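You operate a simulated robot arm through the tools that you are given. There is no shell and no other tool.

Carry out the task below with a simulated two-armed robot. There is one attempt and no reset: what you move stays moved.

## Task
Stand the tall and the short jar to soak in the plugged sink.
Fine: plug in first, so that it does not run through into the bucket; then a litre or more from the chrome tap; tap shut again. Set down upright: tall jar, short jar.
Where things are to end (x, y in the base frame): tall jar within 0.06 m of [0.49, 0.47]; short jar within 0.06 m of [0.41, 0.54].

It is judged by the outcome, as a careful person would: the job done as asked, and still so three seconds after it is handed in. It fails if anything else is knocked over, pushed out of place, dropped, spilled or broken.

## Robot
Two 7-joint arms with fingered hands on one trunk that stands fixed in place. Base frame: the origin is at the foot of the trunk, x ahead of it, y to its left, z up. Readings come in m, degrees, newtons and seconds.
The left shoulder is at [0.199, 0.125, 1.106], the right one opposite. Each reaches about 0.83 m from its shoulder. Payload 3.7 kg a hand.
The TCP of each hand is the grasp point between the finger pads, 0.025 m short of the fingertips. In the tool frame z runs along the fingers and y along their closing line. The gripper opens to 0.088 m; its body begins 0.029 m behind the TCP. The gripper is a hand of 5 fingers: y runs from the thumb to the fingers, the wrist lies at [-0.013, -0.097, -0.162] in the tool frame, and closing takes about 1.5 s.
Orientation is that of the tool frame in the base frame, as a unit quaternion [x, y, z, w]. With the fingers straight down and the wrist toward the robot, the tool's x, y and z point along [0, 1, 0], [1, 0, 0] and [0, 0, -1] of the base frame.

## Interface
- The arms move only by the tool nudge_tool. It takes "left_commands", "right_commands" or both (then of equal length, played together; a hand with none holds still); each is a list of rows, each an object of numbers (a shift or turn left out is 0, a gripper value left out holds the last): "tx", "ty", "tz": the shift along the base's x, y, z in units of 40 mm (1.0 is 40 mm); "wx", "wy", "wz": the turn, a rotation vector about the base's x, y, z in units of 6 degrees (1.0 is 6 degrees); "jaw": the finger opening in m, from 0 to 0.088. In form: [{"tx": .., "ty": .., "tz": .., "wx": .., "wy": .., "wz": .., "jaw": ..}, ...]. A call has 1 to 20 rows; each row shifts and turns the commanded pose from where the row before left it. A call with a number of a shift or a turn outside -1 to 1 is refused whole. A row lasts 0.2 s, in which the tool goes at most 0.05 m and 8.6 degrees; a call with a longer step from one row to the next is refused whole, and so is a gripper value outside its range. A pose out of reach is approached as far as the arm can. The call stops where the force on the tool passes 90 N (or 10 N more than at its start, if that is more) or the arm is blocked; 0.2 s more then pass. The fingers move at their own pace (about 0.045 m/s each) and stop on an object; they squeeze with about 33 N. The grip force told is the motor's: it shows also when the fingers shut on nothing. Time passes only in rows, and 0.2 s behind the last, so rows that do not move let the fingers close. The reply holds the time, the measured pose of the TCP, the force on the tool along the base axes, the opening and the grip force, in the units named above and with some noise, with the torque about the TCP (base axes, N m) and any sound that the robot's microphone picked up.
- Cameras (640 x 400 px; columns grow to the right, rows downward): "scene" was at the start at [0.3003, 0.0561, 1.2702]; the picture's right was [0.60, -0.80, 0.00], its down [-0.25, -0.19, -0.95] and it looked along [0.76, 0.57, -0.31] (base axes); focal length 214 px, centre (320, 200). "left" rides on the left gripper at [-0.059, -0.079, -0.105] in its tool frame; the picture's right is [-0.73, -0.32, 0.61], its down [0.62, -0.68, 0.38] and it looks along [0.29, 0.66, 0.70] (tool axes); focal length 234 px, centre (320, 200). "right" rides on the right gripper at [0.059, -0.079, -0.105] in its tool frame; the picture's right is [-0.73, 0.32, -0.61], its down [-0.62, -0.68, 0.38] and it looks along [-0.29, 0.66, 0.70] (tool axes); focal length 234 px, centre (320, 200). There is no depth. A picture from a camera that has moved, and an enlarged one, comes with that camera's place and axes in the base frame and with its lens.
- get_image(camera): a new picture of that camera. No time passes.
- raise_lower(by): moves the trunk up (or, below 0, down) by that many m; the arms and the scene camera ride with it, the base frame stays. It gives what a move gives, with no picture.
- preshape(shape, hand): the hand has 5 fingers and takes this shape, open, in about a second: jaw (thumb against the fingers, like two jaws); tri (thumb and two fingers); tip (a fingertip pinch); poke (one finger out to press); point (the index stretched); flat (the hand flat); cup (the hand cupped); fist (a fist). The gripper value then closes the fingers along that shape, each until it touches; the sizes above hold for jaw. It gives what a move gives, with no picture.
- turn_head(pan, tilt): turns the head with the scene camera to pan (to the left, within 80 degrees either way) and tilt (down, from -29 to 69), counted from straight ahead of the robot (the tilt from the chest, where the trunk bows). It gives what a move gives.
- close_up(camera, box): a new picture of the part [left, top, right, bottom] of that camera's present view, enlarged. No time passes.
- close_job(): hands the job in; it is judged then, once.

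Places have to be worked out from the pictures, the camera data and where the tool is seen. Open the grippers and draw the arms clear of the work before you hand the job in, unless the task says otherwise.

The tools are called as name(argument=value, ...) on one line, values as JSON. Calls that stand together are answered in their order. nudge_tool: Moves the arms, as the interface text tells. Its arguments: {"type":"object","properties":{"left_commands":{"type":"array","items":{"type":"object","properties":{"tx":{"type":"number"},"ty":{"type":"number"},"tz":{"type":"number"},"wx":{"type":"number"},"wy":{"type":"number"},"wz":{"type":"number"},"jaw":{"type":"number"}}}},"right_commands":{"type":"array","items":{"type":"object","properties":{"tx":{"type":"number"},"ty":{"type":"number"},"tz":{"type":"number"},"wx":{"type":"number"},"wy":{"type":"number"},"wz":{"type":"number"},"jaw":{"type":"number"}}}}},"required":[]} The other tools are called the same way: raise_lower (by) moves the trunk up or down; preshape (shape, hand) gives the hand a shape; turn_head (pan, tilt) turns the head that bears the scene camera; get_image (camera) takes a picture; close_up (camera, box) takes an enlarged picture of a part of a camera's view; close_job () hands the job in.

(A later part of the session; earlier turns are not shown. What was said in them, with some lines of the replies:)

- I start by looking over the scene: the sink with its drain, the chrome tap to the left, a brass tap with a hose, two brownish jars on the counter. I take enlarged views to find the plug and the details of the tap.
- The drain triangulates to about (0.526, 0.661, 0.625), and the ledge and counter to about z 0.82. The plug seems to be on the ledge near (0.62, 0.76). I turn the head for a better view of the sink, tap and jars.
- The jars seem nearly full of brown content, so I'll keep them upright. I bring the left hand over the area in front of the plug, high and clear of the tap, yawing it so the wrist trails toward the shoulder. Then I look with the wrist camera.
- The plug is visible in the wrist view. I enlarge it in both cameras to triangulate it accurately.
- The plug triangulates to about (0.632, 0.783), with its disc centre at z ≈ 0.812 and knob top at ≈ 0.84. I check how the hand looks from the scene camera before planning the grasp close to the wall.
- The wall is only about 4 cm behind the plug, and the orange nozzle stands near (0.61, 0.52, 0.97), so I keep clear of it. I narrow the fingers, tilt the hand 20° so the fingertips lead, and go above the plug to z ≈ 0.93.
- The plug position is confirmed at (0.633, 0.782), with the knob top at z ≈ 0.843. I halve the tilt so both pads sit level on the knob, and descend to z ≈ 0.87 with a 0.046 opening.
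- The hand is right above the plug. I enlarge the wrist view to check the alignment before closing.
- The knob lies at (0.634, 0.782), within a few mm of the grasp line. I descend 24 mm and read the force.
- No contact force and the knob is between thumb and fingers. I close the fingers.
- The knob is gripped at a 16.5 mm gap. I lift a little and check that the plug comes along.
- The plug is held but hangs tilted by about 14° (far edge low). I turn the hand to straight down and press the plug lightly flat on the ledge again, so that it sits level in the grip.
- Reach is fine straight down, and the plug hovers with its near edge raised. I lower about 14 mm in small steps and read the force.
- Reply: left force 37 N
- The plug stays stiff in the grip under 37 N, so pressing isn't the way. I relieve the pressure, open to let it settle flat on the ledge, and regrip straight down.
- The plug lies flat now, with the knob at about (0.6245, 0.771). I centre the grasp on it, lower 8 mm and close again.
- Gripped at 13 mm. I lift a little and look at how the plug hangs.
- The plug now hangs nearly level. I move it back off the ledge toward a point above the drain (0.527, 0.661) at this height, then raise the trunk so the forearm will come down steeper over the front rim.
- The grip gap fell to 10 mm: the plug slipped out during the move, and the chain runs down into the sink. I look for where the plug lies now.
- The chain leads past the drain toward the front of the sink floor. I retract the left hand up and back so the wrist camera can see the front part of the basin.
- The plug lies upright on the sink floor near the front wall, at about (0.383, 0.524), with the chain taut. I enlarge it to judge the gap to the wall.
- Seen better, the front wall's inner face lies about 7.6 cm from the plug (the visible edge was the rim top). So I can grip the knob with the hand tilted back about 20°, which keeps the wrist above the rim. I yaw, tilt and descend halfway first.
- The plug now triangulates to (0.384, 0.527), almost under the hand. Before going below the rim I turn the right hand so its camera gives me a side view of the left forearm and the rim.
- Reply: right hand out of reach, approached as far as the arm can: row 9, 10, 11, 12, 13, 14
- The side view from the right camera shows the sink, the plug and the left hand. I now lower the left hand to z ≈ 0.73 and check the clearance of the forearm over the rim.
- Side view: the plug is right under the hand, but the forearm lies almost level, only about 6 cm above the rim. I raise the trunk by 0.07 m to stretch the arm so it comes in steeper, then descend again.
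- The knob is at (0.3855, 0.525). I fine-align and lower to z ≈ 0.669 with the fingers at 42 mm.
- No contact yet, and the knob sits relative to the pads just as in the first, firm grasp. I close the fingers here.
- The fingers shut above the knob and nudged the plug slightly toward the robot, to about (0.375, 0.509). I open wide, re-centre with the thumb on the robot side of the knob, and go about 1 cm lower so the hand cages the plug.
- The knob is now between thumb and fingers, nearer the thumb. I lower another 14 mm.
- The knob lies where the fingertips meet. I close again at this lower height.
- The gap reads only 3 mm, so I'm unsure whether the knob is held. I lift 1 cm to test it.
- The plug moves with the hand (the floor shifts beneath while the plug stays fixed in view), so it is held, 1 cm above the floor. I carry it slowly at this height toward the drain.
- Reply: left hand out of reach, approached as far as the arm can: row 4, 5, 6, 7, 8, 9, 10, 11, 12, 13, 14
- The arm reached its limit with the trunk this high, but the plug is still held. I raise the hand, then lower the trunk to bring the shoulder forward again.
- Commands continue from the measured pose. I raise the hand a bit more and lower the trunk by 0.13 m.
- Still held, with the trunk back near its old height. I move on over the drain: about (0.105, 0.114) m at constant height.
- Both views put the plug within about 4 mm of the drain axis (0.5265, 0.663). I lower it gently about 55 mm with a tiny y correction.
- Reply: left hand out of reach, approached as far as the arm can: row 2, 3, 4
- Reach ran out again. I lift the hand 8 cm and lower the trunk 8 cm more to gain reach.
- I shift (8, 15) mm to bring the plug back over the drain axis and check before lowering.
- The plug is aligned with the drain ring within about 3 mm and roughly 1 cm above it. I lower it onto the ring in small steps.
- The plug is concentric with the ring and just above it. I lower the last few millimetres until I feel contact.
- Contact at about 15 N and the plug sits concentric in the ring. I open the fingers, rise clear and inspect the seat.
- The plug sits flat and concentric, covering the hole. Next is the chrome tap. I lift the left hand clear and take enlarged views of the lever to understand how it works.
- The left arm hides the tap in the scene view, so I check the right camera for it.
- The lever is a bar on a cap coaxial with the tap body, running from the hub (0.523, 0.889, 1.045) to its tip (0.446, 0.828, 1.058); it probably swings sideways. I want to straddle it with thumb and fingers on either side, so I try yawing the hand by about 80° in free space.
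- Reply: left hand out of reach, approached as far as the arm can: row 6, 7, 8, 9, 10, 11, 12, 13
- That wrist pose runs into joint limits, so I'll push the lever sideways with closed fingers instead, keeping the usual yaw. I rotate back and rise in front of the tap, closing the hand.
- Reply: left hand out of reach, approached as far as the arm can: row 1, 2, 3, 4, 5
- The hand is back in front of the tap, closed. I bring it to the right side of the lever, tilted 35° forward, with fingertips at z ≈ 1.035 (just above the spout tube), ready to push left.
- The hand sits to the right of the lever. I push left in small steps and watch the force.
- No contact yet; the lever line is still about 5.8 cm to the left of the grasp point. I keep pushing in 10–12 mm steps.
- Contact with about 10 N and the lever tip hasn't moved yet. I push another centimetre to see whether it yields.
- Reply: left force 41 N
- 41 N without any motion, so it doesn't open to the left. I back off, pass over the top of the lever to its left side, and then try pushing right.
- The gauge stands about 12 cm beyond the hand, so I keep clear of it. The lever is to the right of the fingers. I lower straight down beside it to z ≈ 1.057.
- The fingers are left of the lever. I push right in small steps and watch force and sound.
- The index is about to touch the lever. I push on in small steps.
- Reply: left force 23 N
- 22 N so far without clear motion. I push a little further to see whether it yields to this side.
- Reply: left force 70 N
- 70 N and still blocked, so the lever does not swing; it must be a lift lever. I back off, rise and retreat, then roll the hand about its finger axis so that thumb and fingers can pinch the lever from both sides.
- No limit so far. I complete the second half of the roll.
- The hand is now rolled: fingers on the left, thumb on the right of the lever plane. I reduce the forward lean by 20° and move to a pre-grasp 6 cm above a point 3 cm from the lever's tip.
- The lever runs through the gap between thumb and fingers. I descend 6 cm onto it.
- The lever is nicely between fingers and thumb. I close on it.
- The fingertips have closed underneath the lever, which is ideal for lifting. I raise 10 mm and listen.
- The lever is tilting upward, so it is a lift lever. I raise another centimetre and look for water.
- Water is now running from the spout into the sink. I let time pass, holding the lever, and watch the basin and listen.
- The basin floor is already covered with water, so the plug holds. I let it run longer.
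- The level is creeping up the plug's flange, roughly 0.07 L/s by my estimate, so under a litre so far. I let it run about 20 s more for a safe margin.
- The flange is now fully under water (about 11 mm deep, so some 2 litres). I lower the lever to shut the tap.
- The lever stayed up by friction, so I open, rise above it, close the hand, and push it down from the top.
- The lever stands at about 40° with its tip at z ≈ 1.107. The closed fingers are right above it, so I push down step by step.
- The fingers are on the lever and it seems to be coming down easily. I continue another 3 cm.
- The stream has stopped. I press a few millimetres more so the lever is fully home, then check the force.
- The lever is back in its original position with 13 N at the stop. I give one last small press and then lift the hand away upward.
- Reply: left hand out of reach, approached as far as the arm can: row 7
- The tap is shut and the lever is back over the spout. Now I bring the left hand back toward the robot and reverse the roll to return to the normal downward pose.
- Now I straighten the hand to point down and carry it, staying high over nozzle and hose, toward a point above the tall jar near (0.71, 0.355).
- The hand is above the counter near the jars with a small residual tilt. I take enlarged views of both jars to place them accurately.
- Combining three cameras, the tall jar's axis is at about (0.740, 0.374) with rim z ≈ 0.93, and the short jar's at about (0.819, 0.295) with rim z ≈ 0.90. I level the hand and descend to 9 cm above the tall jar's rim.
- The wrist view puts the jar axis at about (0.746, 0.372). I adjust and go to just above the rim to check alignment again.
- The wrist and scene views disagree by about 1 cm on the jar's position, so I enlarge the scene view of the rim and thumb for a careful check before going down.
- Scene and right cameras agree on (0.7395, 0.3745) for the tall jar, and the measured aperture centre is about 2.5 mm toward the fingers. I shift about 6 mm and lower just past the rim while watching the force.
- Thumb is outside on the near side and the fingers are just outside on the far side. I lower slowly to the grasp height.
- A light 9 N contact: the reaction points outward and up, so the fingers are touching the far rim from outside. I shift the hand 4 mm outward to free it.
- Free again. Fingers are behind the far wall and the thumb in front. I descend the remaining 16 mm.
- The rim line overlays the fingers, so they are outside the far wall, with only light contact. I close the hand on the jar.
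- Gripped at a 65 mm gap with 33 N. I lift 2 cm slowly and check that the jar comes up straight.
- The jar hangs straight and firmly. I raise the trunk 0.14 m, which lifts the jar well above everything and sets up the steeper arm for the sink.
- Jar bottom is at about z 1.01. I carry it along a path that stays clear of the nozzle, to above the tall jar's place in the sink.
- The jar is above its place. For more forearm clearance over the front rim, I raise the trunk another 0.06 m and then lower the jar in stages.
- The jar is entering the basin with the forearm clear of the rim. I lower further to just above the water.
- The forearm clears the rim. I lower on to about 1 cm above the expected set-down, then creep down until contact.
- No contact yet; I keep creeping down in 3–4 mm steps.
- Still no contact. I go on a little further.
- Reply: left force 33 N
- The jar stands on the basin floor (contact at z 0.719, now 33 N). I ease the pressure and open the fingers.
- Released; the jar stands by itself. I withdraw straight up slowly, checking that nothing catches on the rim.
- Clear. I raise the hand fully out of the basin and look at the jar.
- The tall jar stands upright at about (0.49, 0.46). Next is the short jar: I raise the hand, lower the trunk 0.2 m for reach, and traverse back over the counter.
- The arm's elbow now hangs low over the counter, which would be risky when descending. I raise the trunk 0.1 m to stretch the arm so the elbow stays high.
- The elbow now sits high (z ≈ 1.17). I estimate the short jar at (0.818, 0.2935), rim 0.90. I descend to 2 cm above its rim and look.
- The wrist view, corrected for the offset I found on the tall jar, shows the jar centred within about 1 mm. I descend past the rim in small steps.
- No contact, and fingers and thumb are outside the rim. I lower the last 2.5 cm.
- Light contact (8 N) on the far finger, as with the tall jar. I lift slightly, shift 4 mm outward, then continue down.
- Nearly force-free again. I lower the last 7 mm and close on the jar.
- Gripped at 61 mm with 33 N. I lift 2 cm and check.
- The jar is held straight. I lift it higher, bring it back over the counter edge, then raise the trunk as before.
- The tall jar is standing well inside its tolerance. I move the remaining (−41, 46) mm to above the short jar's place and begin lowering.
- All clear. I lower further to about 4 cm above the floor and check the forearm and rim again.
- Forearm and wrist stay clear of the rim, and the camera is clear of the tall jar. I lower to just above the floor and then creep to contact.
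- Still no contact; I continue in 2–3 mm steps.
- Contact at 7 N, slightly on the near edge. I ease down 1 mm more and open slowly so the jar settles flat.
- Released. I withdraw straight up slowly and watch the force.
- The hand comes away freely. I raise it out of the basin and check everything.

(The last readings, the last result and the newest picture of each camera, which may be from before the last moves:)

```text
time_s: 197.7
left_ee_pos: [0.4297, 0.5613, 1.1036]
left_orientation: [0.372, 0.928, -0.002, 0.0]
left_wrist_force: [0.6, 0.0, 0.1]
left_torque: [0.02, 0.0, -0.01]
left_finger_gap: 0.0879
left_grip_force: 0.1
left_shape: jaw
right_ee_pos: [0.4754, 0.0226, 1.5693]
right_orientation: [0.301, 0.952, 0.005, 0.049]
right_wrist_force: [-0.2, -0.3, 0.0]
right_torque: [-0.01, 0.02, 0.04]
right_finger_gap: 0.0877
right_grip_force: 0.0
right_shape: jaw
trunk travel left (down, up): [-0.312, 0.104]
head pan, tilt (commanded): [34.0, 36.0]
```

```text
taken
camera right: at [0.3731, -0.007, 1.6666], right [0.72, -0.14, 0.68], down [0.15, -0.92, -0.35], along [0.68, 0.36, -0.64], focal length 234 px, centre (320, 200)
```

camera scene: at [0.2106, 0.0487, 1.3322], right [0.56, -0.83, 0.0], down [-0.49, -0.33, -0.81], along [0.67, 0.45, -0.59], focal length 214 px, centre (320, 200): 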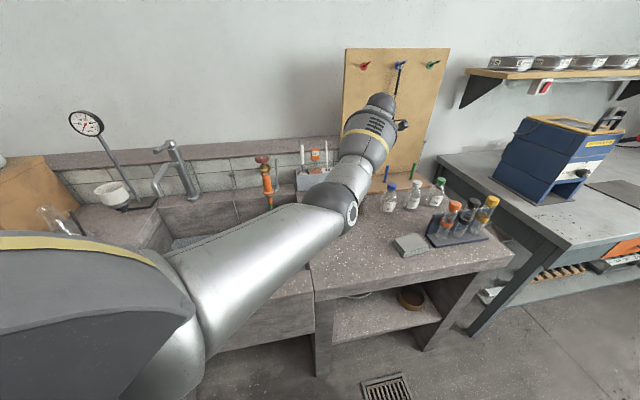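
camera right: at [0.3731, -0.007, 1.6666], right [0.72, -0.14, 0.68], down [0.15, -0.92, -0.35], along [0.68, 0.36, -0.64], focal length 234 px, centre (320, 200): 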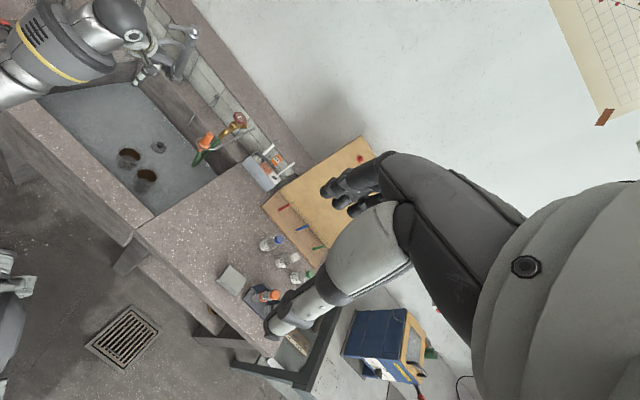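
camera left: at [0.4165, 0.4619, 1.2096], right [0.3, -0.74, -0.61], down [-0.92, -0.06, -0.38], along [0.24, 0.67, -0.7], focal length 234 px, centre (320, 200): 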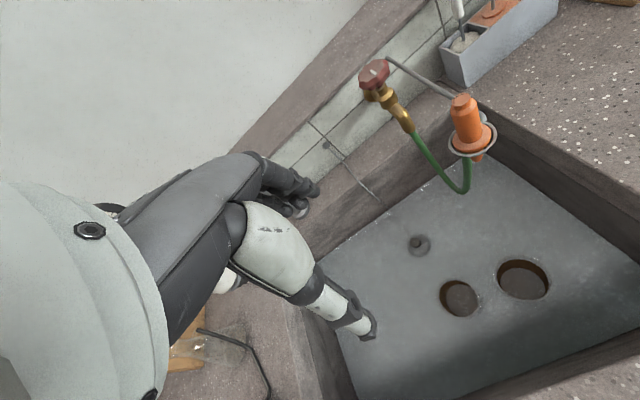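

Both jars stand in the water. I retract the left arm toward its starting place and turn the head to inspect the tap, plug and jars.

nudge_tool(left_commands=[{"tz": 0.8}, {"tz": 0.9}, {"tz": 0.8, "tx": -0.2, "ty": -0.4}, {"tz": 0.8, "tx": -0.4, "ty": -0.5}, {"tz": 0.7, "tx": -0.4, "ty": -0.6}, {"tz": 0.6, "tx": -0.4, "ty": -0.6}, {"tx": -0.4, "ty": -0.6}, {"tx": -0.4, "ty": -0.4}, {}])

turn_head(pan=52, tilt=36)

get_image(camera="scene")

close_up(camera="right", box=[60, 60, 240, 220])

get_image(camera="left")

```text
time_s: 199.7
left_ee_pos: [0.3424, 0.4358, 1.2893]
left_orientation: [0.371, 0.928, -0.002, 0.0]
left_wrist_force: [0.8, -0.4, -0.6]
left_torque: [-0.01, -0.01, 0.0]
left_finger_gap: 0.0879
left_grip_force: 0.0
left_shape: jaw
right_ee_pos: [0.4761, 0.0214, 1.5706]
right_orientation: [0.301, 0.952, 0.006, 0.05]
right_wrist_force: [0.0, 1.0, 0.0]
right_torque: [0.03, 0.0, 0.03]
right_finger_gap: 0.088
right_grip_force: 0.1
right_shape: jaw
trunk travel left (down, up): [-0.312, 0.104]
head pan, tilt (commanded): [34.0, 36.0]
```

```text
time_s: 200.5
left_ee_pos: [0.3401, 0.4366, 1.288]
left_orientation: [0.371, 0.928, -0.002, 0.001]
left_wrist_force: [-0.5, 0.6, 0.3]
left_torque: [-0.02, 0.01, 0.0]
left_finger_gap: 0.0878
left_grip_force: 0.1
left_shape: jaw
right_ee_pos: [0.4766, 0.0206, 1.5701]
right_orientation: [0.301, 0.952, 0.005, 0.049]
right_wrist_force: [0.1, 0.0, 0.3]
right_torque: [0.0, 0.02, -0.01]
right_finger_gap: 0.0878
right_grip_force: 0.0
right_shape: jaw
trunk travel left (down, up): [-0.312, 0.104]
head pan, tilt (commanded): [52.0, 36.0]
```

```text
taken
camera scene: at [0.1113, 0.0688, 1.4357], right [0.79, -0.62, 0.0], down [-0.36, -0.46, -0.81], along [0.5, 0.64, -0.59], focal length 214 px, centre (320, 200)
```

scene: 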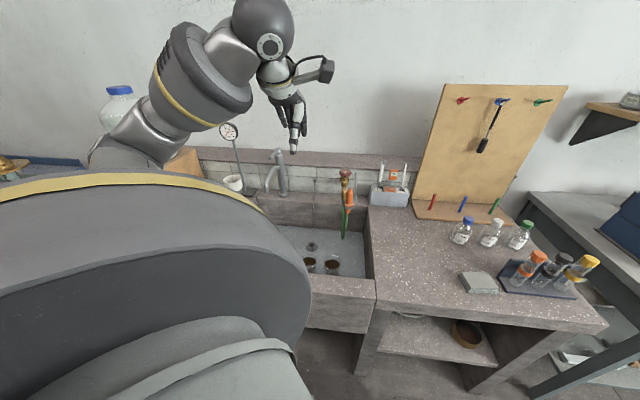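

```text
2.50 times, centred on (150, 140) of right
camera zoom: at [0.3731, -0.0071, 1.6667], right [0.72, -0.14, 0.68], down [0.15, -0.92, -0.35], along [0.68, 0.36, -0.64], focal length 585 px, centre (745, 350)
```

zoom: 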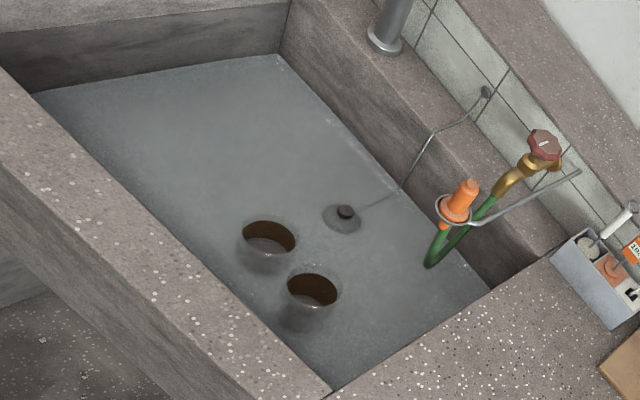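

```text
taken
camera left: at [0.328, 0.3376, 1.3931], right [0.3, -0.74, -0.6], down [-0.92, -0.06, -0.38], along [0.24, 0.67, -0.7], focal length 234 px, centre (320, 200)
```

left: 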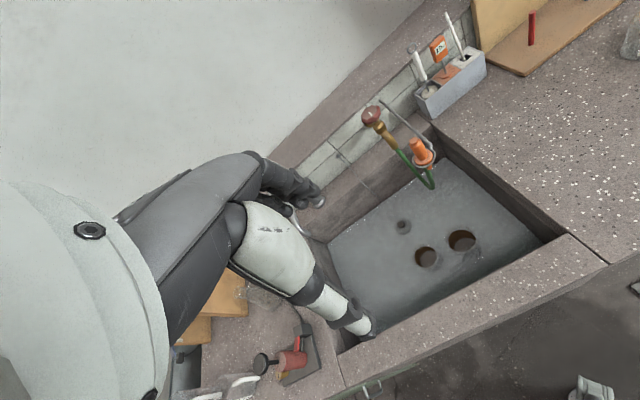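

Both jars check out: tall at about (0.485, 0.462), short at about (0.429, 0.546), both upright. I take a last close look at the tap, the plug and the water for drips or leaks.

close_up(camera="scene", box=[220, 130, 400, 290])

close_up(camera="scene", box=[270, 220, 370, 300])

```text
2.50 times, centred on (310, 210) of scene
camera zoom: at [0.1113, 0.0688, 1.4357], right [0.79, -0.62, 0.0], down [-0.36, -0.46, -0.81], along [0.5, 0.64, -0.59], focal length 536 px, centre (345, 175)
```

zoom: 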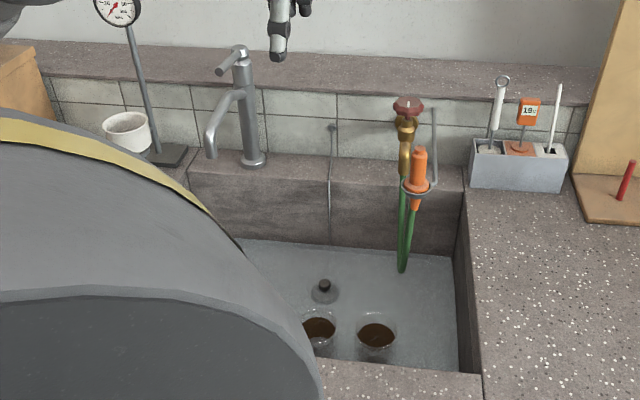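

```text
5.00 times, centred on (320, 260) of scene
camera zoom: at [0.1113, 0.0688, 1.4357], right [0.79, -0.62, 0.0], down [-0.36, -0.46, -0.81], along [0.5, 0.64, -0.59], focal length 1072 px, centre (320, -100)
```

zoom: 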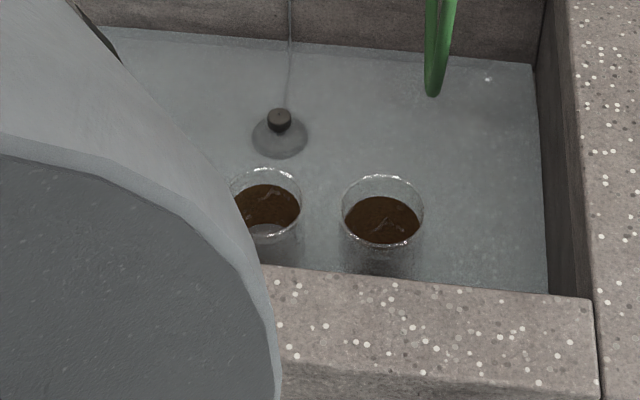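

The tap is shut with no stream, the plug's flange is still under water, so the level is holding. Both jars stand upright in the sink and nothing else looks disturbed. The hands are open and clear, so I hand the job in.

close_job()

```text
The job is handed in.
```

The tall and the short jar are standing upright to soak in the plugged sink, and I've handed the job in.

- **Plug:** it went in before any water. On the way it slipped from the grip once and fell into the empty sink. I picked it up again and seated it over the drain, and the level was still holding at my last check.
- **Water:** the chrome tap ran for about 36 seconds. I estimate roughly 2 litres from the depth over the plug. The lever is back down and the stream has stopped.
- **Jars:** the tall jar went in first. I put it at about (0.485, 0.462) and the short jar at about (0.429, 0.546), each around 1–2 cm from its spot.

The tap gave no hint how it opens, so I pushed its lever left and right, up to about 70 N, before finding that it lifts. Nothing moved, and it opened and closed normally afterwards. In the final pictures nothing else looked knocked over or spilled. Both hands are open and clear of the sink.
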